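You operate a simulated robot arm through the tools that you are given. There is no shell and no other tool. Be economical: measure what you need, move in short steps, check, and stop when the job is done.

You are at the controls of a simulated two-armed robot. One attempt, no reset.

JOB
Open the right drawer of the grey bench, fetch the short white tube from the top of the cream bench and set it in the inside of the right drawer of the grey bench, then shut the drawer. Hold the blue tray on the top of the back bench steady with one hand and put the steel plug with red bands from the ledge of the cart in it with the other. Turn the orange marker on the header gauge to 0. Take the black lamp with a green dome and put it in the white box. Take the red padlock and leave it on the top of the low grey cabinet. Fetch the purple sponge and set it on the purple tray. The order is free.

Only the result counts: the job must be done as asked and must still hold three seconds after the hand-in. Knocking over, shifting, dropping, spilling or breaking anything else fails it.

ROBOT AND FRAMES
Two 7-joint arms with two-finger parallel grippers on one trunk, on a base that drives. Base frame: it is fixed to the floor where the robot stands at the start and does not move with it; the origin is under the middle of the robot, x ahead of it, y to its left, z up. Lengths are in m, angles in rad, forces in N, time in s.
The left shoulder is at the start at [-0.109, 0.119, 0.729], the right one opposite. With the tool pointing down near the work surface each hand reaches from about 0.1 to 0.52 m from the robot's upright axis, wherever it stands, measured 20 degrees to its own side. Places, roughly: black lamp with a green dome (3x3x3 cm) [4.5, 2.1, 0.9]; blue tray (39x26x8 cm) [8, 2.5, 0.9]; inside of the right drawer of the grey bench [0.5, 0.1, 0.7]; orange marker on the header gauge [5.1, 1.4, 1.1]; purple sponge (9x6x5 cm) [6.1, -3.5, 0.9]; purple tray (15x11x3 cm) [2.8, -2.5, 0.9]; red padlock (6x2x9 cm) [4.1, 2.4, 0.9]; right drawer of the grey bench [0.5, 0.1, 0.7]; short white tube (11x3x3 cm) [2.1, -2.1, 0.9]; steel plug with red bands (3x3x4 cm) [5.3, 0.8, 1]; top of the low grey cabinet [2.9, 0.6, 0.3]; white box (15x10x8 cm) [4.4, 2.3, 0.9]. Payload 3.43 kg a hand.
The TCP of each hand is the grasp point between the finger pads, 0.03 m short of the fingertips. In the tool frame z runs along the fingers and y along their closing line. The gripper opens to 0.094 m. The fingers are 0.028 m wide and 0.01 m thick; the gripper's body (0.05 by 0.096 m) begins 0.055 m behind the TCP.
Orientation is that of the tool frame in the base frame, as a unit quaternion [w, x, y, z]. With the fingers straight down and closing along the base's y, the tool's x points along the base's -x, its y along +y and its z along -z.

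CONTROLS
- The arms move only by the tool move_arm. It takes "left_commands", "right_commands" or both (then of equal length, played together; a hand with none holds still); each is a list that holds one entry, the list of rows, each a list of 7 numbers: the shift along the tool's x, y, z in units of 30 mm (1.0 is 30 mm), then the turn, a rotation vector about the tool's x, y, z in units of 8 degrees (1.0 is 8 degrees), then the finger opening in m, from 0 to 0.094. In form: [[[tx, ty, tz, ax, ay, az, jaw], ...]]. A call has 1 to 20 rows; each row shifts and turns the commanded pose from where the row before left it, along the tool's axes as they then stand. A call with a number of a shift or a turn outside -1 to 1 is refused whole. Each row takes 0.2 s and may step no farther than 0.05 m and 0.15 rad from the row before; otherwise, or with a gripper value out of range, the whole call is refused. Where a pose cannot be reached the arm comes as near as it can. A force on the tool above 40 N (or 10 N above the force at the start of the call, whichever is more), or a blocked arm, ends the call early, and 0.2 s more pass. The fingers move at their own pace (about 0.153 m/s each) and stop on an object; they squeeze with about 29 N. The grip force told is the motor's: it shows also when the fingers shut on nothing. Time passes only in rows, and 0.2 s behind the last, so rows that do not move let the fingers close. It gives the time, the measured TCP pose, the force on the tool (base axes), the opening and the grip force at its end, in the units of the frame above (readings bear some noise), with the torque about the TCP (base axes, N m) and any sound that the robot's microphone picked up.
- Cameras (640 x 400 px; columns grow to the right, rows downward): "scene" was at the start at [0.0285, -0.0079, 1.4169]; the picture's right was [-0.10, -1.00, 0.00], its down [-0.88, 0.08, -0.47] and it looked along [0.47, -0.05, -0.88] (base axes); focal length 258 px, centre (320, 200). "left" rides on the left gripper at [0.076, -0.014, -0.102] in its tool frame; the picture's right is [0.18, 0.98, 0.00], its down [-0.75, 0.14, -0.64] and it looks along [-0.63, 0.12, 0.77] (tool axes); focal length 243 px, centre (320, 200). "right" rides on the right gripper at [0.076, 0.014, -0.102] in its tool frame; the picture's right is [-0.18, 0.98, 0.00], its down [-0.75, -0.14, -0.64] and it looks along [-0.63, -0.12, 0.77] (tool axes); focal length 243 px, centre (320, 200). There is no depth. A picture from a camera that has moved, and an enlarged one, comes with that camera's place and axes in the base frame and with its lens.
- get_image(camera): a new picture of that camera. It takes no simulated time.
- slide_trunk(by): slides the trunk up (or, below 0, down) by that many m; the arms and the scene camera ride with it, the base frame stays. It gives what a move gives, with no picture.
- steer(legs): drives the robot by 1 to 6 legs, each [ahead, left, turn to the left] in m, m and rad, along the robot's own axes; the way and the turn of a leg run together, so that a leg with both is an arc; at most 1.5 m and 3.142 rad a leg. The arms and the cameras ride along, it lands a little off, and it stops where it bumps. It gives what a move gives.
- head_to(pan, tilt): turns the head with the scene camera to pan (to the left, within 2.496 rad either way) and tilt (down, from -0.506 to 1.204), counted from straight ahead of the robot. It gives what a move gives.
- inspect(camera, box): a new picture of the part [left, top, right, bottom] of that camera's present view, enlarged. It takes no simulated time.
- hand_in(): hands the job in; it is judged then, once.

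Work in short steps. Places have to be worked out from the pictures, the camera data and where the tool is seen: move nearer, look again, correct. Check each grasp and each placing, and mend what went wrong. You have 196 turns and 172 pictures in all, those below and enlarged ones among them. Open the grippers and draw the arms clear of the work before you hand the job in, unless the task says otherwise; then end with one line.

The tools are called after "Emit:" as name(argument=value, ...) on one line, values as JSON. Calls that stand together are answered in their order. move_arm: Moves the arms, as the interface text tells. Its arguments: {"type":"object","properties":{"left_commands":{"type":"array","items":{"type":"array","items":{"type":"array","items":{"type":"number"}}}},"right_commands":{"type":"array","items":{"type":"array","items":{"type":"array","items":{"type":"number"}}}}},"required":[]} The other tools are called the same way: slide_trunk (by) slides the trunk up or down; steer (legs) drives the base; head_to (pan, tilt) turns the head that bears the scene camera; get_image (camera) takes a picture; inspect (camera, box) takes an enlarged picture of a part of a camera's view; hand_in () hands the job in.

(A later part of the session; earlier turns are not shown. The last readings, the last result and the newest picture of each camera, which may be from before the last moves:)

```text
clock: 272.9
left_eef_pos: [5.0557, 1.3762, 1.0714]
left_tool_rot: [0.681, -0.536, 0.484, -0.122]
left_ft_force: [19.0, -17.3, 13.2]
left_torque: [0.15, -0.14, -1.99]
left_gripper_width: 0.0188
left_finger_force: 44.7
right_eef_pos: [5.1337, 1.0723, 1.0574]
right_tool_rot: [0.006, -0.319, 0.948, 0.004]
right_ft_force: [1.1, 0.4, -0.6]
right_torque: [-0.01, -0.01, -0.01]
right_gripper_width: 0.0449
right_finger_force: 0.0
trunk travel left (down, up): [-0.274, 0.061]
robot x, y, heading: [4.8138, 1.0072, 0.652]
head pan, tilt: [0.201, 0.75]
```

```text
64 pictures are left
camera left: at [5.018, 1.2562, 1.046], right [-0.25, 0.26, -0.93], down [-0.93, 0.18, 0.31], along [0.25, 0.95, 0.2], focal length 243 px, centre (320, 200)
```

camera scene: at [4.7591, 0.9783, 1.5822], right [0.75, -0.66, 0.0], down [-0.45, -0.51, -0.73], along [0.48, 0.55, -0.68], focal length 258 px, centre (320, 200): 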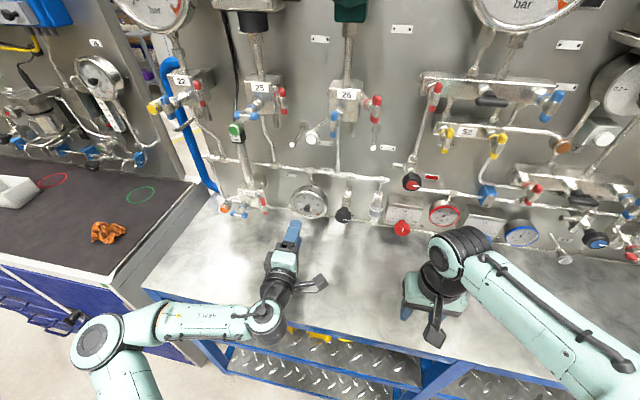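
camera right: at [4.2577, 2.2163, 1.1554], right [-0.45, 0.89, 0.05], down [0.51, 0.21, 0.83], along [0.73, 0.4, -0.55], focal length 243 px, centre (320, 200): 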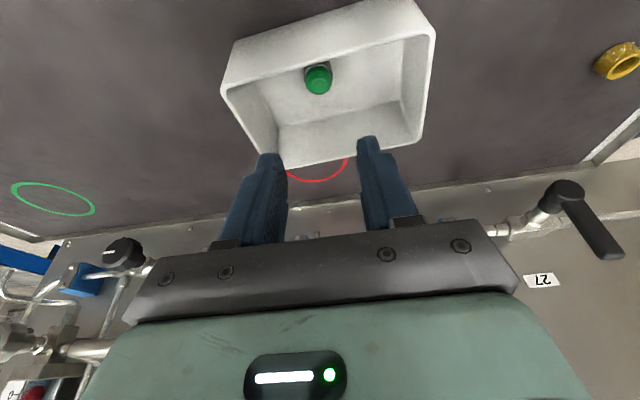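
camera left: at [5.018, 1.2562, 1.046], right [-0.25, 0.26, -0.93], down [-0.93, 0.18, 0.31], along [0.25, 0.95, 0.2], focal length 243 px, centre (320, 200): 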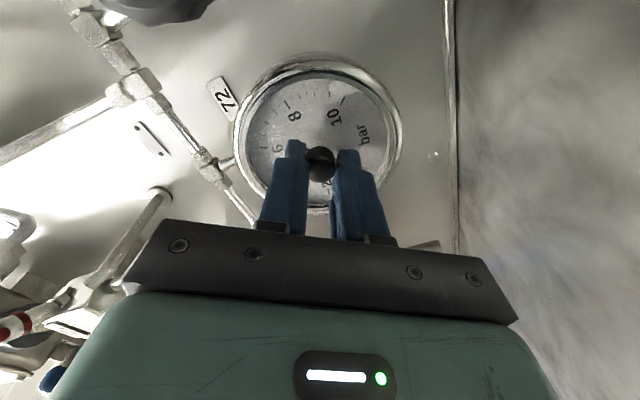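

Continue the stroke, then open and look at the marker.

Emit:
move_arm(left_commands=[[[0, 0, 0, 0, 0, -0.8, 0], [0, 0, 0, 0, 0, -0.8, 0], [0, 0, 0, 0, 0, -0.8, 0], [0, 0, 0, 0, 0, 0, 0.036], [0, 0, 0, 0, 0, 0, 0.036], [0, 0, 0, 0, 0, 0.95, 0.036], [0, 0, 0, 0, 0, 0.95, 0.036], [0, 0, 0, 0, 0, 0.95, 0.036], [0, 0, 0, 0, 0, 0.95, 0.036], [0, 0, 0, 0, 0, 0.95, 0.036], [0, 0, 0, 0, 0, 0.95, 0.036], [0, 0, 0, 0, 0, 0.95, 0.036]]])

Emit:
inspect(camera="left", box=[210, 30, 430, 240])

Emit:
inspect(camera="scene", box=[250, 150, 370, 240])

```text
clock: 273.5
left_eef_pos: [5.0545, 1.3761, 1.0707]
left_tool_rot: [0.665, -0.582, 0.427, -0.19]
left_ft_force: [14.6, 2.5, -2.0]
left_torque: [0.53, -0.73, -0.02]
left_gripper_width: 0.0192
left_finger_force: 44.7
right_eef_pos: [5.1344, 1.0735, 1.056]
right_tool_rot: [0.007, -0.318, 0.948, 0.005]
right_ft_force: [0.8, 0.3, -0.6]
right_torque: [0.01, -0.02, -0.03]
right_gripper_width: 0.0453
right_finger_force: 0.2
trunk travel left (down, up): [-0.274, 0.061]
robot x, y, heading: [4.8192, 1.0038, 0.647]
head pan, tilt: [0.201, 0.75]
stopped in row 3 (left hand): the force on the tool passed its limit at 43 N (the readings are from after the stop); the commanded pose is now the measured one
```

```text
1.90 times, centred on (320, 135) of left
camera zoom: at [5.0206, 1.2536, 1.0616], right [-0.14, 0.11, -0.98], down [-0.97, 0.21, 0.16], along [0.22, 0.97, 0.08], focal length 462 px, centre (320, 324)
```

zoom: 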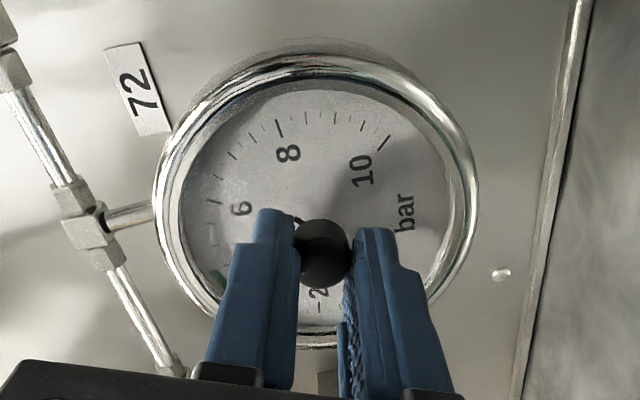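

```text
4.44 times, centred on (310, 195) of scene
camera zoom: at [4.8397, 1.0356, 1.5645], right [0.75, -0.66, 0.0], down [-0.45, -0.51, -0.73], along [0.48, 0.55, -0.68], focal length 1145 px, centre (364, 222)
```

zoom: 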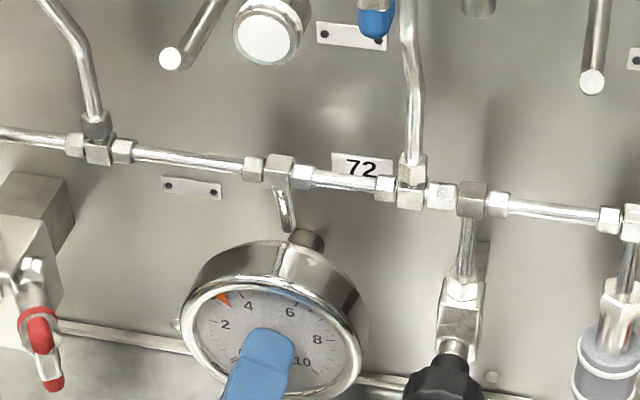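

Marker now at ~3.1; about 84° to go. Regrip and turn again.

Emit:
move_arm(left_commands=[[[0, 0, 0, 0, 0, 0, 0.036], [0, 0, 0, 0, 0, 0.3, 0.036], [0, 0, 0, 0, 0, 0.95, 0.036], [0, 0, 0, 0, 0, 0.95, 0.036], [0, 0, 0, 0, 0, 0.95, 0.036], [0, 0, 0, 0, 0, 0.95, 0.036], [0, 0, 0, 0, 0, 0.95, 0.036], [0, 0, 0, 0, 0, 0.95, 0.036], [0, 0, 0, 0, 0, 0.95, 0.036], [0, 0, 0, 0, 0, 0.95, 0.036], [0, 0, 0, 0, 0, 0, 0.01], [0, 0, 0, 0, 0, 0, 0.0], [0, 0, 0, 0, 0, -0.9, 0], [0, 0, 0, 0, 0, -0.9, 0], [0, 0, 0, 0, 0, -0.9, 0], [0, 0, 0, 0, 0, -0.9, 0], [0, 0, 0, 0, 0, -0.9, 0], [0, 0, 0, 0, 0, -0.9, 0], [0, 0, 0, 0, 0, -0.9, 0]]])

Emit:
inspect(camera="scene", box=[250, 180, 370, 270])

```text
clock: 277.5
left_eef_pos: [5.0534, 1.3758, 1.072]
left_tool_rot: [0.681, -0.53, 0.491, -0.121]
left_ft_force: [15.4, -12.1, 7.9]
left_torque: [0.01, -0.05, -1.82]
left_gripper_width: 0.019
left_finger_force: 44.8
right_eef_pos: [5.1336, 1.0736, 1.0567]
right_tool_rot: [0.007, -0.318, 0.948, 0.003]
right_ft_force: [-0.3, 0.1, 0.6]
right_torque: [0.01, 0.01, 0.0]
right_gripper_width: 0.0449
right_finger_force: 0.2
trunk travel left (down, up): [-0.274, 0.061]
robot x, y, heading: [4.8195, 1.0072, 0.649]
head pan, tilt: [0.201, 0.75]
```

```text
4.44 times, centred on (310, 225) of scene
camera zoom: at [4.8396, 1.0369, 1.5645], right [0.75, -0.66, 0.0], down [-0.45, -0.51, -0.73], along [0.48, 0.55, -0.68], focal length 1145 px, centre (364, 89)
```

zoom: 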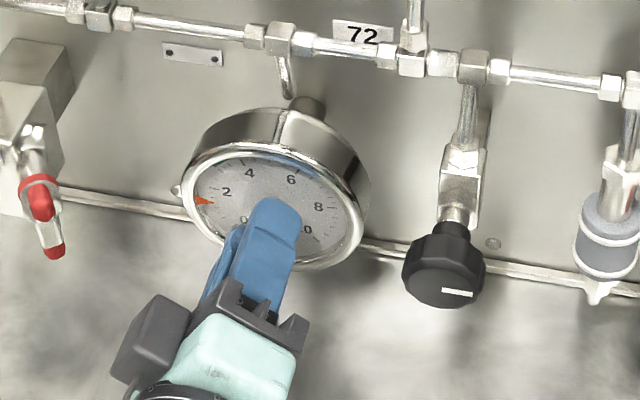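

Marker at ~1.6. Turn ~13° more, regrip with 40° margin, then turn a bit further.

Emit:
move_arm(left_commands=[[[0, 0, 0, 0, 0, -0.7, 0], [0, 0, 0, 0, 0, -0.7, 0], [0, 0, 0, 0, 0, 0, 0.036], [0, 0, 0, 0, 0, 0, 0.036], [0, 0, 0, 0, 0, 0.95, 0.036], [0, 0, 0, 0, 0, 0.95, 0.036], [0, 0, 0, 0, 0, 0.95, 0.036], [0, 0, 0, 0, 0, 0.95, 0.036], [0, 0, 0, 0, 0, 0.95, 0.036], [0, 0, 0, 0, 0, 0.95, 0.036], [0, 0, 0, 0, 0, 0, 0.01], [0, 0, 0, 0, 0, 0, 0.0], [0, 0, 0, 0, 0, 0, 0.0]]])

Emit:
inspect(camera="scene", box=[270, 195, 350, 255])

Emit:
inspect(camera="left", box=[210, 30, 430, 240])

```text
clock: 280.3
left_eef_pos: [5.0542, 1.376, 1.0711]
left_tool_rot: [0.686, -0.362, 0.624, 0.089]
left_ft_force: [10.3, -8.2, 11.4]
left_torque: [-0.11, 0.19, -1.34]
left_gripper_width: 0.0189
left_finger_force: 44.8
right_eef_pos: [5.133, 1.0728, 1.0577]
right_tool_rot: [0.006, -0.318, 0.948, 0.003]
right_ft_force: [-0.3, -0.3, -0.1]
right_torque: [0.01, -0.02, 0.02]
right_gripper_width: 0.0452
right_finger_force: 0.2
trunk travel left (down, up): [-0.274, 0.061]
robot x, y, heading: [4.8201, 1.01, 0.646]
head pan, tilt: [0.201, 0.75]
```

```text
6.67 times, centred on (310, 225) of scene
camera zoom: at [4.8389, 1.0372, 1.5646], right [0.75, -0.66, 0.0], down [-0.45, -0.51, -0.73], along [0.48, 0.55, -0.68], focal length 1717 px, centre (387, 33)
```

zoom: 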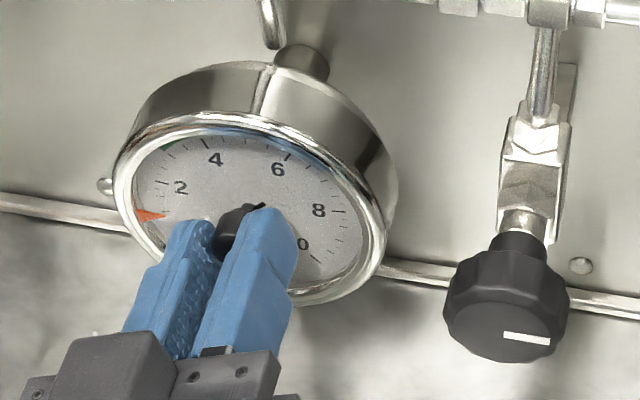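

```text
1.90 times, centred on (320, 135) of left
camera zoom: at [4.9976, 1.2795, 1.0107], right [-0.53, 0.65, -0.55], down [-0.74, -0.04, 0.67], along [0.41, 0.76, 0.5], focal length 462 px, centre (320, 324)
```

zoom: 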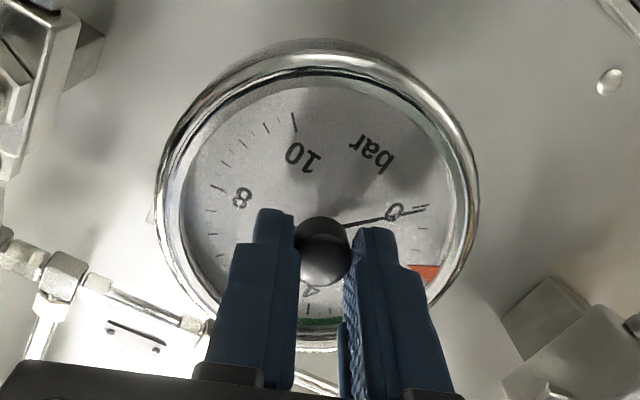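

About 30° remain (marker at ~1.1). Rotate 26° and check.

Emit:
move_arm(left_commands=[[[0, 0, 0, 0, 0, -0.8, 0], [0, 0, 0, 0, 0, -0.8, 0], [0, 0, 0, 0, 0, -0.8, 0], [0, 0, 0, 0, 0, -0.85, 0], [0, 0, 0, 0, 0, 0, 0]]])

Emit:
inspect(camera="scene", box=[270, 195, 350, 255])

Emit:
inspect(camera="left", box=[210, 30, 430, 240])

```text
clock: 281.5
left_eef_pos: [5.0544, 1.3765, 1.0715]
left_tool_rot: [0.689, -0.494, 0.527, -0.069]
left_ft_force: [9.0, -7.6, 16.9]
left_torque: [0.05, -0.12, -1.57]
left_gripper_width: 0.0188
left_finger_force: 44.5
right_eef_pos: [5.1342, 1.0739, 1.0572]
right_tool_rot: [0.006, -0.318, 0.948, 0.003]
right_ft_force: [0.1, -0.5, -0.2]
right_torque: [0.04, -0.01, -0.02]
right_gripper_width: 0.0451
right_finger_force: 0.1
trunk travel left (down, up): [-0.274, 0.061]
robot x, y, heading: [4.8183, 1.0046, 0.642]
head pan, tilt: [0.201, 0.75]
```

```text
6.67 times, centred on (310, 225) of scene
camera zoom: at [4.8385, 1.0369, 1.5646], right [0.75, -0.66, 0.0], down [-0.45, -0.51, -0.73], along [0.48, 0.55, -0.68], focal length 1717 px, centre (387, 33)
```

zoom: 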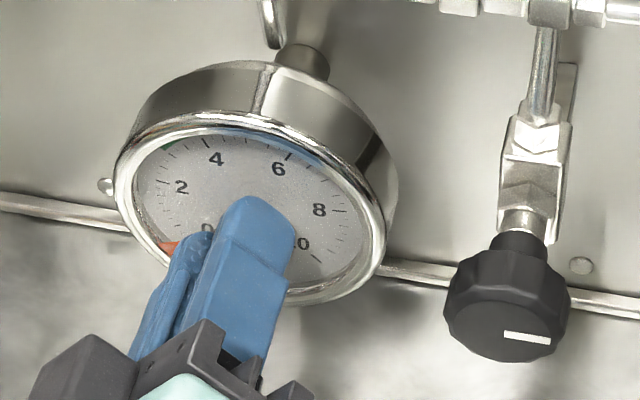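

```text
1.90 times, centred on (320, 135) of left
camera zoom: at [5.0129, 1.2611, 1.0358], right [-0.34, 0.38, -0.86], down [-0.9, 0.14, 0.42], along [0.28, 0.91, 0.29], focal length 462 px, centre (320, 324)
```

zoom: 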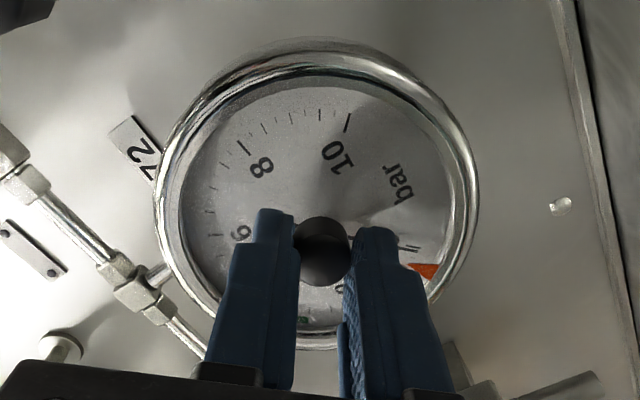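

About 6° remain. Rotate that, then release and verify.

Emit:
move_arm(left_commands=[[[0, 0, 0, 0, 0, -0.8, 0], [0, 0, 0, 0, 0, 0, 0], [0, 0, 0, 0, 0, 0, 0.036], [0, 0, 0, 0, 0, 0, 0.036], [0, 0, -0.7, 0, 0, 0, 0.04], [0, 0, -0.7, 0, 0, 0, 0.04], [0, 0, 0, 0, 0, 0, 0.04]]])

Emit:
inspect(camera="scene", box=[270, 195, 350, 255])

Emit:
inspect(camera="left", box=[230, 20, 410, 180])

```text
clock: 283.1
left_eef_pos: [5.0231, 1.3567, 1.0728]
left_tool_rot: [0.683, -0.525, 0.497, -0.105]
left_ft_force: [-0.1, 0.1, 0.2]
left_torque: [0.01, -0.01, -0.02]
left_gripper_width: 0.0399
left_finger_force: 0.1
left hand out of reach, approached as far as the arm can: row 6
right_eef_pos: [5.1332, 1.0757, 1.0571]
right_tool_rot: [0.007, -0.318, 0.948, 0.003]
right_ft_force: [0.0, -0.2, -0.7]
right_torque: [0.02, -0.02, 0.0]
right_gripper_width: 0.0448
right_finger_force: 0.0
trunk travel left (down, up): [-0.274, 0.061]
robot x, y, heading: [4.8152, 1.0058, 0.643]
head pan, tilt: [0.201, 0.75]
```

```text
6.67 times, centred on (310, 225) of scene
camera zoom: at [4.8376, 1.0394, 1.5645], right [0.75, -0.66, 0.0], down [-0.45, -0.51, -0.73], along [0.48, 0.55, -0.68], focal length 1717 px, centre (387, 33)
```

zoom: 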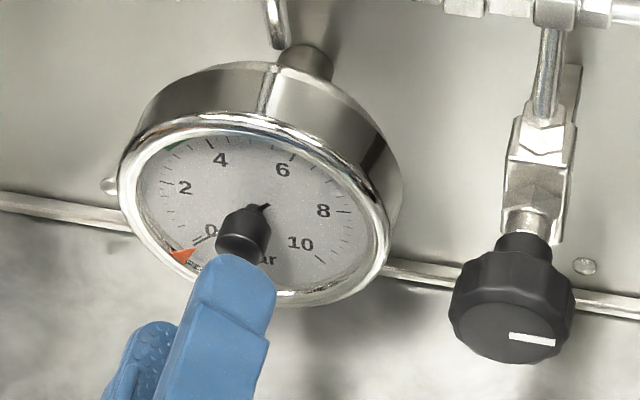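

```text
2.50 times, centred on (320, 100) of left
camera zoom: at [4.9843, 1.2386, 1.0452], right [-0.28, 0.3, -0.91], down [-0.92, 0.17, 0.34], along [0.25, 0.94, 0.23], focal length 606 px, centre (320, 450)
```

zoom: 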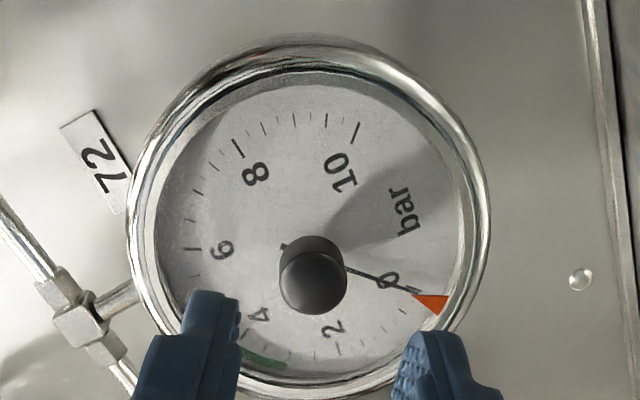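

The marker is ~2–3° short of the 0 tick. I regrip once for a fine correction.

Emit:
move_arm(left_commands=[[[0, 0, 0.65, 0, 0, 0, 0.04], [0, 0, 0.6, 0, 0, 0, 0.036], [0, 0, 0, 0, 0, 0, 0.01], [0, 0, 0, 0, 0, 0, 0.0], [0, 0, 0, 0, 0, 0, 0.0], [0, 0, 0, 0, 0, -0.4, 0], [0, 0, 0, 0, 0, 0, 0], [0, 0, 0, 0, 0, 0, 0.036], [0, 0, 0, 0, 0, 0, 0.036], [0, 0, -0.7, 0, 0, 0, 0.04], [0, 0, -0.7, 0, 0, 0, 0.04], [0, 0, 0, 0, 0, 0, 0.04]]])

Emit:
inspect(camera="left", box=[230, 20, 410, 180])

```text
clock: 285.7
left_eef_pos: [5.0231, 1.3547, 1.0746]
left_tool_rot: [0.68, -0.538, 0.483, -0.123]
left_ft_force: [0.7, 0.6, 0.7]
left_torque: [0.0, 0.03, 0.01]
left_gripper_width: 0.0398
left_finger_force: 0.0
left hand out of reach, approached as far as the arm can: row 11
right_eef_pos: [5.1331, 1.0755, 1.0582]
right_tool_rot: [0.006, -0.319, 0.948, 0.003]
right_ft_force: [-0.3, 0.3, 0.2]
right_torque: [-0.01, 0.0, 0.01]
right_gripper_width: 0.0451
right_finger_force: 0.1
trunk travel left (down, up): [-0.274, 0.061]
robot x, y, heading: [4.818, 1.0063, 0.649]
head pan, tilt: [0.201, 0.75]
```

```text
2.50 times, centred on (320, 100) of left
camera zoom: at [4.9866, 1.2348, 1.0502], right [-0.25, 0.26, -0.93], down [-0.94, 0.18, 0.3], along [0.25, 0.95, 0.19], focal length 606 px, centre (320, 450)
```

zoom: 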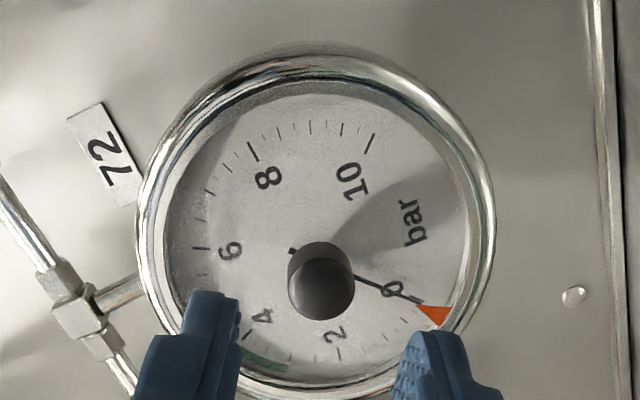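

Marker reads 0 within ~2°. Next the plug at about [5.295,0.77]: I back off and strafe right so the right hand faces it.

Emit:
steer(legs=[[-0.16, 0, 0], [0, -0.355, 0]])

Emit:
head_to(pan=-0.2, tilt=0.95)

Emit:
get_image(camera="scene")

Emit:
get_image(camera="right")

```text
clock: 290.5
left_eef_pos: [5.1148, 0.9739, 1.0744]
left_tool_rot: [0.68, -0.538, 0.483, -0.124]
left_ft_force: [-0.3, -0.7, 1.0]
left_torque: [-0.02, 0.02, -0.02]
left_gripper_width: 0.0401
left_finger_force: 0.1
right_eef_pos: [5.2245, 0.6939, 1.0578]
right_tool_rot: [0.007, -0.319, 0.948, 0.003]
right_ft_force: [0.3, 0.1, 0.4]
right_torque: [0.0, 0.01, 0.0]
right_gripper_width: 0.0451
right_finger_force: 0.1
trunk travel left (down, up): [-0.274, 0.061]
robot x, y, heading: [4.9088, 0.6241, 0.654]
head pan, tilt: [0.201, 0.75]
```

```text
clock: 291.3
left_eef_pos: [5.1139, 0.9748, 1.0737]
left_tool_rot: [0.679, -0.539, 0.483, -0.124]
left_ft_force: [0.0, 0.1, -0.5]
left_torque: [0.0, 0.0, 0.03]
left_gripper_width: 0.0402
left_finger_force: 0.0
right_eef_pos: [5.2235, 0.6946, 1.058]
right_tool_rot: [0.007, -0.318, 0.948, 0.002]
right_ft_force: [0.1, -0.7, 0.3]
right_torque: [-0.01, -0.04, 0.0]
right_gripper_width: 0.045
right_finger_force: 0.0
trunk travel left (down, up): [-0.274, 0.061]
robot x, y, heading: [4.9101, 0.6256, 0.643]
head pan, tilt: [-0.201, 0.949]
```

```text
53 pictures are left
camera scene: at [4.9391, 0.6279, 1.549], right [0.43, -0.9, 0.0], down [-0.73, -0.35, -0.58], along [0.53, 0.25, -0.81], focal length 258 px, centre (320, 200)
```

scene: 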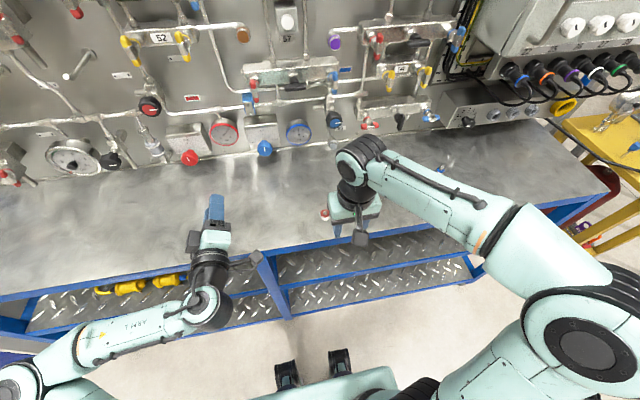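

```text
52 pictures are left
camera right: at [5.1526, 0.6595, 1.1593], right [-0.45, 0.9, 0.0], down [0.68, 0.34, 0.65], along [0.58, 0.29, -0.76], focal length 243 px, centre (320, 200)
```

right: 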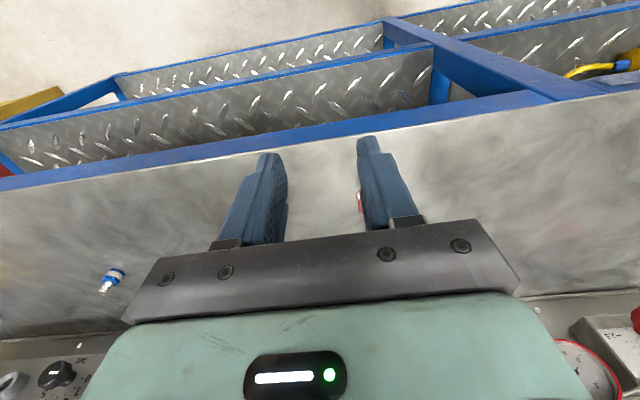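

Plug triangulated at [5.290,0.777,0.962]. I open the right hand, move over it and descend to z≈1.01.

Emit:
move_arm(right_commands=[[[0, 0, 0, 0, 0, 0, 0.085], [-0.855, 0.22, 0, 0, 0, 0, 0.085], [-0.855, 0.22, 0, 0, 0, 0, 0.085], [-0.855, 0.22, 0, 0, 0, 0, 0.085], [-0.855, 0.22, 0, 0, 0, 0, 0.085], [0, 0, 0.8, 0, 0, 0, 0.085], [0, 0, 0.8, 0, 0, 0, 0.085], [0, 0, 0, 0, 0, 0, 0.085]]])

Emit:
get_image(camera="right")

```text
clock: 293.1
left_eef_pos: [5.1138, 0.9735, 1.0753]
left_tool_rot: [0.68, -0.538, 0.482, -0.124]
left_ft_force: [0.3, 0.0, -0.2]
left_torque: [0.0, 0.0, 0.01]
left_gripper_width: 0.0403
left_finger_force: 0.0
right_eef_pos: [5.2896, 0.777, 1.0109]
right_tool_rot: [0.007, -0.317, 0.948, 0.003]
right_ft_force: [0.2, -0.4, 0.9]
right_torque: [-0.03, 0.02, 0.0]
right_gripper_width: 0.085
right_finger_force: 0.0
trunk travel left (down, up): [-0.274, 0.061]
robot x, y, heading: [4.9075, 0.6234, 0.647]
head pan, tilt: [-0.201, 0.949]
```

```text
51 pictures are left
camera right: at [5.2182, 0.7421, 1.1124], right [-0.45, 0.9, 0.0], down [0.68, 0.34, 0.65], along [0.58, 0.29, -0.76], focal length 243 px, centre (320, 200)
```

right: 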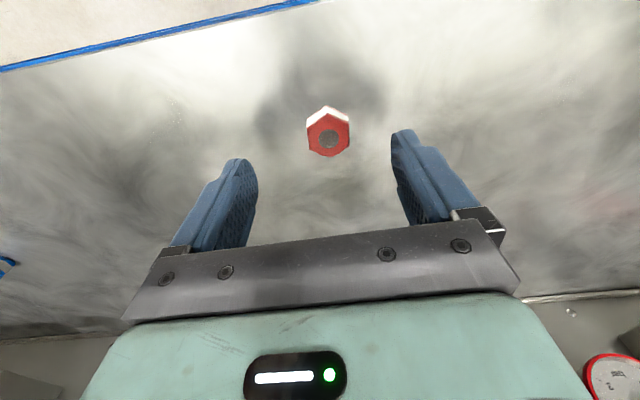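

Nearly centred; shift ~8 mm, descend to ~0.977 and close.

Emit:
move_arm(right_commands=[[[0.27, 0.2, 0.4, 0, 0, 0, 0.085], [0, 0, 0.4, 0, 0, 0, 0.085], [0, 0, 0.33, 0, 0, 0, 0.085], [0, 0, 0, 0, 0, 0, 0.04], [0, 0, 0, 0, 0, 0, 0.0], [0, 0, 0, 0, 0, 0, 0.0], [0, 0, 0, 0, 0, 0, 0.0]]])

Emit:
get_image(camera="right")

```text
clock: 294.5
left_eef_pos: [5.1144, 0.9734, 1.0738]
left_tool_rot: [0.679, -0.539, 0.482, -0.124]
left_ft_force: [-0.2, 0.8, 0.3]
left_torque: [-0.01, 0.03, -0.01]
left_gripper_width: 0.0401
left_finger_force: 0.1
right_eef_pos: [5.2805, 0.777, 0.9796]
right_tool_rot: [0.01, -0.317, 0.948, 0.004]
right_ft_force: [-0.7, -3.1, 8.8]
right_torque: [-0.23, 0.08, 0.01]
right_gripper_width: 0.0275
right_finger_force: 29.3
trunk travel left (down, up): [-0.274, 0.061]
robot x, y, heading: [4.9067, 0.624, 0.649]
head pan, tilt: [-0.201, 0.949]
stopped in row 7 (right hand): the force on the tool passed its limit at 41 N (the readings are from after the stop); the commanded pose is now the measured one
```

```text
50 pictures are left
camera right: at [5.2093, 0.7417, 1.0813], right [-0.44, 0.9, 0.0], down [0.68, 0.33, 0.66], along [0.59, 0.3, -0.75], focal length 243 px, centre (320, 200)
```

right: 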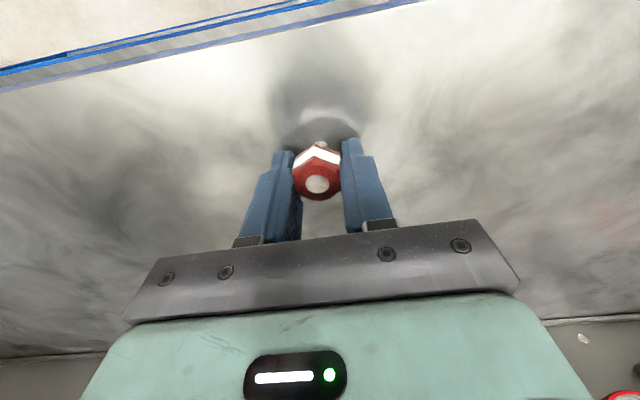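

Plug gripped. I lift it, bring the left hand back to pointing down, then back off and drive right towards the passage beyond the yellow cart.

Emit:
move_arm(left_commands=[[[0, 0, -0.8, 0, 0, 0, 0.06], [0, 0, -0.8, 0, 0, 0, 0.06], [0, 0, 0, 0, 0, -0.98, 0.06], [0, 0, 0, 0, 0, -0.98, 0.06], [0, 0, 0, 0, 0, -0.98, 0.06], [0, 0, 0, 0, 0, -0.98, 0.06], [0, 0, 0, -0.94, 0, 0, 0.06], [0, 0, 0, -0.94, 0, 0, 0.06], [0, 0, 0, -0.94, 0, 0, 0.06], [0, 0, 0, -0.94, 0, 0, 0.06], [0, 0, 0, -0.94, 0, 0, 0.06], [0, 0, 0, -0.94, 0, 0, 0.06], [0, 0, 0, -0.94, 0, 0, 0.06], [0, 0, 0, -0.94, 0, 0, 0.06], [0, 0, 0, -0.94, 0, 0, 0.06], [0, 0, 0, -0.94, 0, 0, 0.06], [0, 0, 0, -0.94, 0, 0, 0.06], [0, 0, 0, -0.94, 0, 0, 0.06]]], right_commands=[[[0, 0, -0.7, 0, 0, 0, 0], [0, 0, -0.9, 0, 0, 0, 0], [0, 0, -0.9, 0, 0, 0, 0], [0, 0, -0.9, 0, 0, 0, 0], [0.9, 0, 0, 0, 0, 0, 0], [0.9, 0, 0, 0, 0, 0, 0], [0.9, 0, 0, 0, 0, 0, 0], [0.9, 0, 0, 0, 0, 0, 0], [0, 0, 0, 0, 0, 0, 0], [0, 0, 0, 0, 0, 0, 0], [0, 0, 0, 0, 0, 0, 0], [0, 0, 0, 0, 0, 0, 0], [0, 0, 0, 0, 0, 0, 0], [0, 0, 0, 0, 0, 0, 0], [0, 0, 0, 0, 0, 0, 0], [0, 0, 0, 0, 0, 0, 0], [0, 0, 0, 0, 0, 0, 0], [0, 0, 0, 0, 0, 0, 0]]])

Emit:
steer(legs=[[-0.4, 0, 0], [0, -1.2, 0], [0, -1.1, 0]])

Emit:
head_to(pan=0.2, tilt=0.3)

Emit:
get_image(camera="scene")

```text
clock: 298.3
left_eef_pos: [5.111, 0.9649, 1.0941]
left_tool_rot: [0.023, 0.897, -0.442, -0.011]
left_ft_force: [0.3, 0.1, 0.2]
left_torque: [0.0, 0.0, 0.01]
left_gripper_width: 0.06
left_finger_force: 0.1
left hand out of reach, approached as far as the arm can: row 1, 2, 16
right_eef_pos: [5.1939, 0.7116, 1.0794]
right_tool_rot: [0.009, -0.317, 0.949, 0.003]
right_ft_force: [0.3, -0.9, -0.5]
right_torque: [0.0, 0.01, 0.0]
right_gripper_width: 0.0275
right_finger_force: 28.8
trunk travel left (down, up): [-0.274, 0.061]
robot x, y, heading: [4.9071, 0.6256, 0.652]
head pan, tilt: [-0.201, 0.949]
```

```text
clock: 320.8
left_eef_pos: [6.1755, -1.1174, 1.0943]
left_tool_rot: [0.021, 0.9, -0.435, -0.012]
left_ft_force: [0.2, 0.1, 0.4]
left_torque: [0.0, 0.02, -0.04]
left_gripper_width: 0.0598
left_finger_force: 0.1
right_eef_pos: [6.2629, -1.3684, 1.0794]
right_tool_rot: [0.009, -0.322, 0.947, 0.003]
right_ft_force: [0.7, 0.2, -1.3]
right_torque: [0.01, -0.05, 0.0]
right_gripper_width: 0.0276
right_finger_force: 29.2
trunk travel left (down, up): [-0.274, 0.061]
robot x, y, heading: [5.9782, -1.4588, 0.654]
head pan, tilt: [-0.201, 0.949]
```

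```text
clock: 321.9
left_eef_pos: [6.1752, -1.1158, 1.094]
left_tool_rot: [0.022, 0.9, -0.436, -0.013]
left_ft_force: [-0.2, -0.5, -0.5]
left_torque: [0.0, -0.01, 0.01]
left_gripper_width: 0.06
left_finger_force: 0.1
right_eef_pos: [6.263, -1.3682, 1.0789]
right_tool_rot: [0.01, -0.322, 0.947, 0.003]
right_ft_force: [0.1, -0.9, -0.2]
right_torque: [-0.02, 0.01, 0.01]
right_gripper_width: 0.0273
right_finger_force: 28.9
trunk travel left (down, up): [-0.274, 0.061]
robot x, y, heading: [5.9751, -1.4574, 0.657]
head pan, tilt: [0.201, 0.3]
```

```text
49 pictures are left
camera scene: at [6.0045, -1.4161, 1.6048], right [0.76, -0.65, 0.0], down [-0.19, -0.22, -0.95], along [0.62, 0.72, -0.3], focal length 258 px, centre (320, 200)
```

scene: 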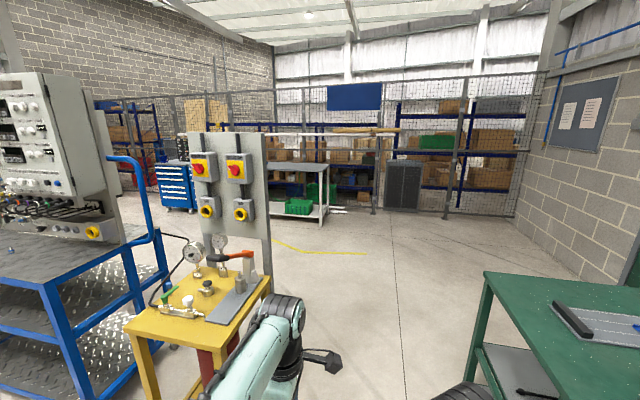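

The passage ahead between the yellow cart and the green table is about 1 m wide. I drive through it, then strafe left to face the back bench.

Emit:
steer(legs=[[0, 0, -0.013], [1.4, -0.03, 0], [1.2, 0, 0], [0, 1.0, 0], [0, 0.85, 0]])

Emit:
head_to(pan=0.0, tilt=0.45)

Emit:
get_image(camera="scene")

```text
clock: 351.3
left_eef_pos: [7.0624, 1.9432, 1.0957]
left_tool_rot: [0.022, 0.909, -0.415, -0.012]
left_ft_force: [-0.3, 0.1, 0.1]
left_torque: [0.0, -0.03, 0.06]
left_gripper_width: 0.0599
left_finger_force: 0.1
right_eef_pos: [7.1615, 1.6954, 1.0782]
right_tool_rot: [0.009, -0.343, 0.939, 0.004]
right_ft_force: [0.5, -0.3, -0.1]
right_torque: [-0.01, 0.01, 0.03]
right_gripper_width: 0.0274
right_finger_force: 29.2
trunk travel left (down, up): [-0.274, 0.061]
robot x, y, heading: [6.8822, 1.5882, 0.706]
head pan, tilt: [0.201, 0.3]
```

```text
clock: 352.1
left_eef_pos: [7.0624, 1.9429, 1.0931]
left_tool_rot: [0.021, 0.909, -0.415, -0.012]
left_ft_force: [-0.7, -0.7, -0.1]
left_torque: [-0.01, -0.02, 0.01]
left_gripper_width: 0.06
left_finger_force: 0.1
right_eef_pos: [7.1611, 1.695, 1.0791]
right_tool_rot: [0.01, -0.343, 0.939, 0.004]
right_ft_force: [-0.9, 0.1, -1.1]
right_torque: [-0.06, 0.01, 0.03]
right_gripper_width: 0.0274
right_finger_force: 28.8
trunk travel left (down, up): [-0.274, 0.061]
robot x, y, heading: [6.8811, 1.5944, 0.705]
head pan, tilt: [0.0, 0.45]
```

```text
48 pictures are left
camera scene: at [6.9168, 1.6221, 1.591], right [0.65, -0.76, 0.0], down [-0.33, -0.28, -0.9], along [0.69, 0.58, -0.43], focal length 258 px, centre (320, 200)
```

scene: 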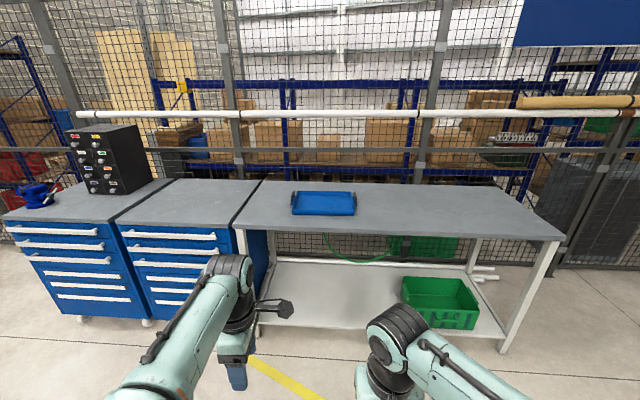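

Emit:
inspect(camera="scene", box=[260, 165, 390, 245])

```text
4.92 times, centred on (325, 205) of scene
camera zoom: at [6.9168, 1.6221, 1.591], right [0.65, -0.76, 0.0], down [-0.33, -0.28, -0.9], along [0.69, 0.58, -0.43], focal length 1268 px, centre (295, 175)
```

zoom: 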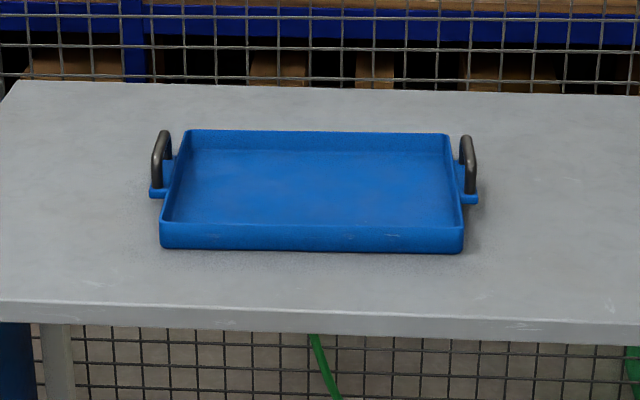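

The tray has a bow handle at each end; left handle top ≈[7.875,2.637,0.975], tray centre ≈[7.99,2.50]. I turn the left hand to default yaw, raise the trunk slightly, and drive up to the bench.

Emit:
move_arm(left_commands=[[[0, 0, 0, 0, 0, 0.94, 0.07], [0, 0, 0, 0, 0, 0.94, 0.07], [0, 0, 0, 0, 0, 0.94, 0.07], [0, 0, 0, 0, 0, 0.94, 0.07], [0, 0, 0, 0, 0, 0.94, 0.07], [0, 0, 0, 0, 0, 0.94, 0.07], [0, 0, 0, 0, 0, 0.94, 0.07], [0, 0, 0, 0, 0, 0.94, 0.07], [0, 0, 0, 0, 0, 0.94, 0.07], [0, 0, 0, 0, 0, 0.94, 0.07], [0, 0, 0, 0, 0, 0.94, 0.07], [0, 0, 0, 0, 0, 0.94, 0.07]]])

Emit:
slide_trunk(by=0.05)

Emit:
steer(legs=[[0.92, 0, -0.013]])

Emit:
head_to(pan=0.0, tilt=0.95)

Emit:
get_image(camera="scene")

Emit:
get_image(camera="left")

```text
clock: 354.7
left_eef_pos: [7.0625, 1.9428, 1.0946]
left_tool_rot: [-0.024, -0.346, 0.938, -0.007]
left_ft_force: [0.8, -0.7, -0.3]
left_torque: [0.01, -0.01, -0.02]
left_gripper_width: 0.0703
left_finger_force: 0.1
right_eef_pos: [7.1609, 1.6956, 1.0786]
right_tool_rot: [0.011, -0.343, 0.939, 0.004]
right_ft_force: [0.2, -0.1, -0.8]
right_torque: [-0.01, -0.01, 0.02]
right_gripper_width: 0.0272
right_finger_force: 29.1
trunk travel left (down, up): [-0.274, 0.061]
robot x, y, heading: [6.8805, 1.5943, 0.701]
head pan, tilt: [0.0, 0.45]
```

```text
clock: 355.6
left_eef_pos: [7.0625, 1.9435, 1.1436]
left_tool_rot: [-0.024, -0.348, 0.937, -0.008]
left_ft_force: [0.0, 0.5, 0.1]
left_torque: [0.01, -0.05, 0.01]
left_gripper_width: 0.0699
left_finger_force: 0.0
right_eef_pos: [7.1598, 1.6947, 1.129]
right_tool_rot: [0.01, -0.342, 0.94, 0.004]
right_ft_force: [-0.3, -0.2, -0.7]
right_torque: [0.04, -0.01, -0.05]
right_gripper_width: 0.0273
right_finger_force: 28.8
trunk travel left (down, up): [-0.324, 0.011]
robot x, y, heading: [6.8813, 1.5926, 0.7]
head pan, tilt: [0.0, 0.45]
```

```text
clock: 360.4
left_eef_pos: [7.7844, 2.5321, 1.1441]
left_tool_rot: [-0.024, -0.337, 0.941, -0.007]
left_ft_force: [0.3, 0.7, -0.6]
left_torque: [0.0, -0.01, 0.01]
left_gripper_width: 0.0697
left_finger_force: 0.0
right_eef_pos: [7.8764, 2.2822, 1.1284]
right_tool_rot: [0.009, -0.333, 0.943, 0.003]
right_ft_force: [-0.5, 0.4, -0.6]
right_torque: [0.02, 0.0, -0.04]
right_gripper_width: 0.0277
right_finger_force: 28.6
trunk travel left (down, up): [-0.324, 0.011]
robot x, y, heading: [7.5967, 2.1838, 0.679]
head pan, tilt: [0.0, 0.45]
```

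```text
clock: 361.4
left_eef_pos: [7.7853, 2.5308, 1.1451]
left_tool_rot: [-0.023, -0.338, 0.941, -0.006]
left_ft_force: [-0.6, -0.3, 0.0]
left_torque: [0.02, 0.02, 0.0]
left_gripper_width: 0.0702
left_finger_force: 0.1
right_eef_pos: [7.8773, 2.2815, 1.1285]
right_tool_rot: [0.011, -0.333, 0.943, 0.004]
right_ft_force: [-0.6, 0.1, -1.1]
right_torque: [-0.04, 0.0, -0.02]
right_gripper_width: 0.0272
right_finger_force: 29.3
trunk travel left (down, up): [-0.324, 0.011]
robot x, y, heading: [7.5988, 2.1861, 0.684]
head pan, tilt: [0.0, 0.949]
```

```text
46 pictures are left
camera scene: at [7.6168, 2.2012, 1.6034], right [0.63, -0.78, 0.0], down [-0.63, -0.51, -0.58], along [0.45, 0.37, -0.81], focal length 258 px, centre (320, 200)
```

scene: 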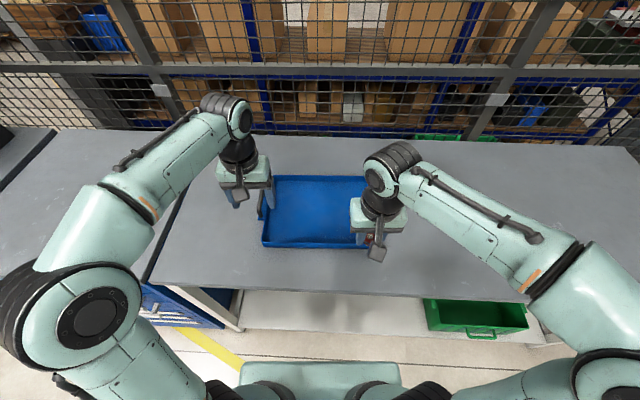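

```text
45 pictures are left
camera left: at [7.7399, 2.4757, 1.2496], right [-0.77, 0.64, 0.01], down [0.52, 0.61, 0.6], along [0.38, 0.47, -0.8], focal length 243 px, centre (320, 200)
```

left: 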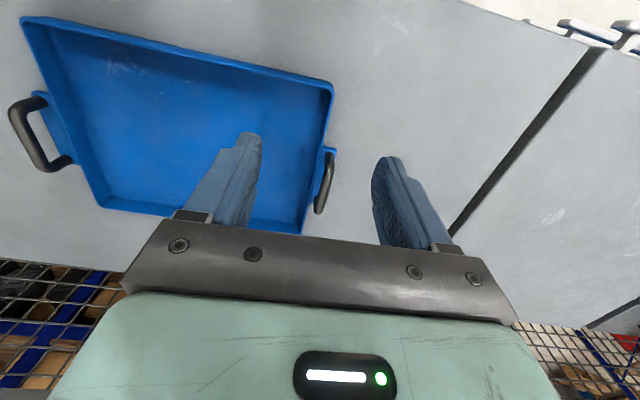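

The left handle is ~0.11 m ahead and 3 cm left of the left TCP. I move over it and descend to z≈1.03.

Emit:
move_arm(left_commands=[[[-0.85, 0.27, 0, 0, 0, 0, 0.07], [-0.85, 0.27, 0, 0, 0, 0, 0.07], [-0.85, 0.27, 0, 0, 0, 0, 0.07], [-0.85, 0.27, 0, 0, 0, 0, 0.07], [0, 0, 0.95, 0, 0, 0, 0.07], [0, 0, 0.95, 0, 0, 0, 0.07], [0, 0, 0.95, 0, 0, 0, 0.07], [0, 0, 0.95, 0, 0, 0, 0.07]]])

Emit:
get_image(camera="left")

```text
clock: 363.2
left_eef_pos: [7.8357, 2.6161, 1.0273]
left_tool_rot: [-0.023, -0.338, 0.941, -0.007]
left_ft_force: [-0.9, -0.6, -0.7]
left_torque: [0.02, -0.03, 0.01]
left_gripper_width: 0.0701
left_finger_force: 0.0
right_eef_pos: [7.8764, 2.2823, 1.1288]
right_tool_rot: [0.011, -0.332, 0.943, 0.004]
right_ft_force: [-0.3, 0.5, -1.1]
right_torque: [-0.01, -0.01, 0.0]
right_gripper_width: 0.0274
right_finger_force: 28.8
trunk travel left (down, up): [-0.324, 0.011]
robot x, y, heading: [7.5911, 2.1874, 0.686]
head pan, tilt: [0.0, 0.949]
```

```text
44 pictures are left
camera left: at [7.7921, 2.5616, 1.1316], right [-0.77, 0.64, 0.01], down [0.52, 0.61, 0.6], along [0.38, 0.47, -0.8], focal length 243 px, centre (320, 200)
```

left: 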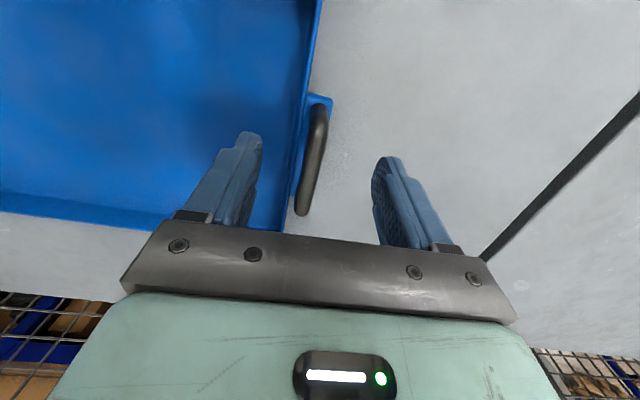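

Handle centred; its top is at z≈0.98. Descend 32 mm and close gently on the bow, holding the tray.

Emit:
move_arm(left_commands=[[[0, -0.1, 0.6, 0, 0, 0, 0.06], [0, 0, 0.5, 0, 0, 0, 0.05], [0, 0, 0, 0, 0, 0, 0.03], [0, 0, 0, 0, 0, 0, 0.01], [0, 0, 0, 0, 0, 0, 0.0], [0, 0, 0, 0, 0, 0, 0.0]]])

Emit:
get_image(camera="left")

```text
clock: 364.6
left_eef_pos: [7.8369, 2.6137, 0.9932]
left_tool_rot: [-0.024, -0.338, 0.941, -0.006]
left_ft_force: [-0.8, -1.1, 0.0]
left_torque: [0.22, -0.04, -0.5]
left_gripper_width: 0.0136
left_finger_force: 28.8
right_eef_pos: [7.878, 2.2822, 1.1282]
right_tool_rot: [0.011, -0.333, 0.943, 0.003]
right_ft_force: [-1.3, 0.1, -0.4]
right_torque: [-0.03, 0.0, -0.03]
right_gripper_width: 0.0273
right_finger_force: 29.3
trunk travel left (down, up): [-0.324, 0.011]
robot x, y, heading: [7.5949, 2.1854, 0.682]
head pan, tilt: [0.0, 0.949]
```

```text
43 pictures are left
camera left: at [7.7932, 2.558, 1.0981], right [-0.77, 0.64, 0.01], down [0.52, 0.61, 0.6], along [0.38, 0.47, -0.8], focal length 243 px, centre (320, 200)
```

left: 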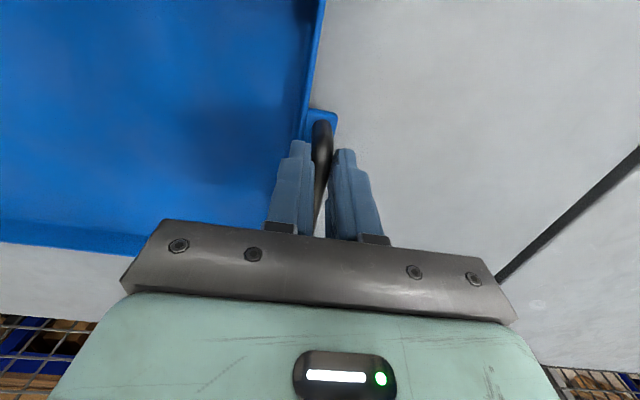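

Handle held. Now I bring the plug over the tray interior and lower it.

Emit:
move_arm(right_commands=[[[-0.99, 0.43, 0, 0, 0, 0, 0], [-0.99, 0.43, 0, 0, 0, 0, 0], [-0.99, 0.43, 0, 0, 0, 0, 0], [-0.99, 0.43, 0, 0, 0, 0, 0], [-0.99, 0.43, 0, 0, 0, 0, 0], [0, 0, 0.93, 0, 0, 0, 0], [0, 0, 0.93, 0, 0, 0, 0], [0, 0, 0.93, 0, 0, 0, 0], [0, 0, 0.93, 0, 0, 0, 0], [0, 0, 0.8, 0, 0, 0, 0]]])

Emit:
get_image(camera="right")

```text
clock: 366.8
left_eef_pos: [7.8369, 2.6142, 0.9926]
left_tool_rot: [-0.025, -0.338, 0.941, -0.008]
left_ft_force: [-1.1, 1.0, 0.3]
left_torque: [-0.03, 0.22, -0.35]
left_gripper_width: 0.0137
left_finger_force: 28.7
right_eef_pos: [7.9553, 2.4253, 0.9971]
right_tool_rot: [0.01, -0.333, 0.943, 0.004]
right_ft_force: [0.1, -0.7, 0.0]
right_torque: [0.03, 0.01, 0.01]
right_gripper_width: 0.0271
right_finger_force: 28.5
trunk travel left (down, up): [-0.324, 0.011]
robot x, y, heading: [7.5953, 2.1845, 0.68]
head pan, tilt: [0.0, 0.949]
```

```text
42 pictures are left
camera right: at [7.8848, 2.3887, 1.0978], right [-0.47, 0.88, 0.0], down [0.66, 0.35, 0.66], along [0.58, 0.32, -0.75], focal length 243 px, centre (320, 200)
```

right: 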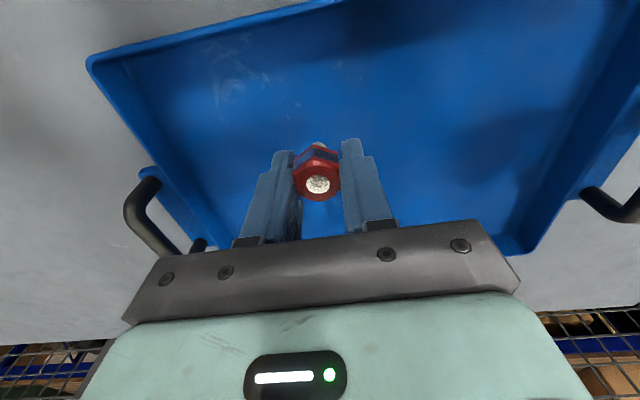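

Well inside. Lower slowly to contact.

Emit:
move_arm(right_commands=[[[0, 0, 0.4, 0, 0, 0, 0], [0, 0, 0.3, 0, 0, 0, 0], [0, 0, 0.25, 0, 0, 0, 0], [0, 0, 0.2, 0, 0, 0, 0], [0, 0, 0.2, 0, 0, 0, 0], [0, 0, 0.2, 0, 0, 0, 0], [0, 0, 0.2, 0, 0, 0, 0]]])

Emit:
get_image(camera="right")

```text
clock: 368.4
left_eef_pos: [7.8383, 2.6135, 0.9933]
left_tool_rot: [-0.024, -0.337, 0.941, -0.006]
left_ft_force: [-1.4, 0.1, -0.3]
left_torque: [0.05, 0.11, -0.34]
left_gripper_width: 0.0138
left_finger_force: 29.3
right_eef_pos: [7.9559, 2.4293, 0.9453]
right_tool_rot: [0.01, -0.333, 0.943, 0.003]
right_ft_force: [-0.4, -0.2, -0.5]
right_torque: [0.0, 0.02, -0.01]
right_gripper_width: 0.0275
right_finger_force: 28.8
trunk travel left (down, up): [-0.324, 0.011]
robot x, y, heading: [7.5961, 2.1852, 0.684]
head pan, tilt: [0.0, 0.949]
```

```text
41 pictures are left
camera right: at [7.8855, 2.39, 1.0456], right [-0.47, 0.88, 0.0], down [0.66, 0.35, 0.66], along [0.58, 0.31, -0.75], focal length 243 px, centre (320, 200)
```

right: 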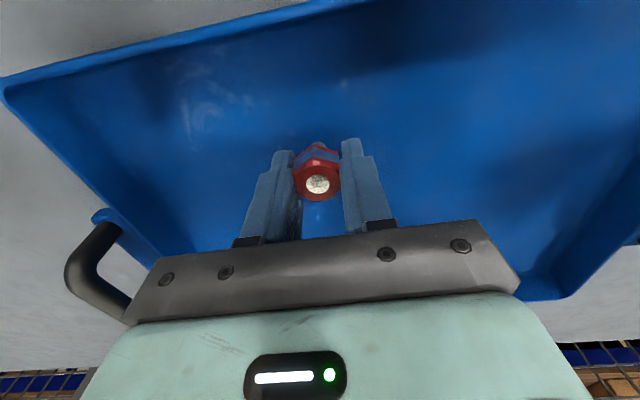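

No contact yet at 0.945; continue slowly.

Emit:
move_arm(right_commands=[[[0, 0, 0.2, 0, 0, 0, 0], [0, 0, 0.2, 0, 0, 0, 0], [0, 0, 0.2, 0, 0, 0, 0], [0, 0, 0.2, 0, 0, 0, 0], [0, 0, 0.2, 0, 0, 0, 0], [0, 0, 0.2, 0, 0, 0, 0]]])

```text
clock: 369.1
left_eef_pos: [7.8368, 2.6131, 0.9918]
left_tool_rot: [-0.023, -0.337, 0.941, -0.005]
left_ft_force: [-3.2, -0.8, 4.2]
left_torque: [0.2, -0.22, -0.23]
left_gripper_width: 0.0139
left_finger_force: 28.2
right_eef_pos: [7.9548, 2.4273, 0.9358]
right_tool_rot: [0.012, -0.333, 0.943, 0.006]
right_ft_force: [-0.3, -3.4, 8.3]
right_torque: [-0.27, 0.04, 0.01]
right_gripper_width: 0.0272
right_finger_force: 28.9
trunk travel left (down, up): [-0.324, 0.011]
robot x, y, heading: [7.5933, 2.1837, 0.677]
head pan, tilt: [0.0, 0.949]
stopped in row 3 (right hand): the force on the tool passed its limit at 49 N (the readings are from after the stop); the commanded pose is now the measured one
```

Contact with the tray floor. Release the plug and raise the right hand, then check.

Emit:
move_arm(right_commands=[[[0, 0, 0, 0, 0, 0, 0.04], [0, 0, 0, 0, 0, 0, 0.06], [0, 0, 0, 0, 0, 0, 0.06], [0, 0, -0.6, 0, 0, 0, 0.06], [0, 0, -0.9, 0, 0, 0, 0.06], [0, 0, -0.9, 0, 0, 0, 0.06], [0, 0, -0.9, 0, 0, 0, 0.06], [0, 0, -0.9, 0, 0, 0, 0.06], [0, 0, -0.9, 0, 0, 0, 0.06]]])

Emit:
get_image(camera="right")

```text
clock: 371.1
left_eef_pos: [7.8373, 2.614, 0.9933]
left_tool_rot: [-0.024, -0.338, 0.941, -0.006]
left_ft_force: [-5.1, -1.3, 22.5]
left_torque: [-0.08, 0.36, -0.27]
left_gripper_width: 0.014
left_finger_force: 29.2
right_eef_pos: [7.9522, 2.4243, 1.0897]
right_tool_rot: [0.011, -0.333, 0.943, 0.005]
right_ft_force: [0.9, 0.5, -0.8]
right_torque: [-0.01, 0.04, 0.01]
right_gripper_width: 0.06
right_finger_force: 0.1
trunk travel left (down, up): [-0.324, 0.011]
robot x, y, heading: [7.5962, 2.1838, 0.682]
head pan, tilt: [0.0, 0.949]
```

```text
40 pictures are left
camera right: at [7.8818, 2.3859, 1.1904], right [-0.48, 0.88, 0.01], down [0.66, 0.35, 0.66], along [0.58, 0.32, -0.75], focal length 243 px, centre (320, 200)
```

right: 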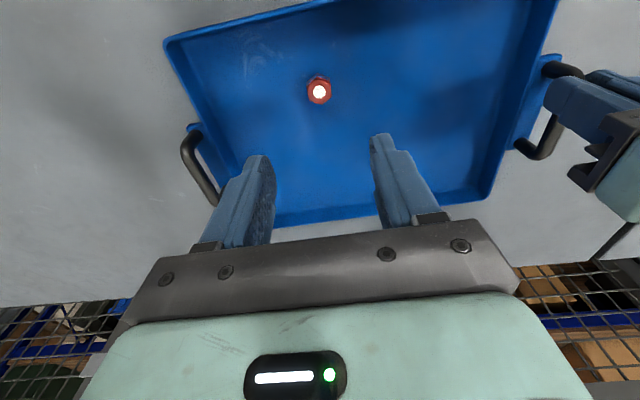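

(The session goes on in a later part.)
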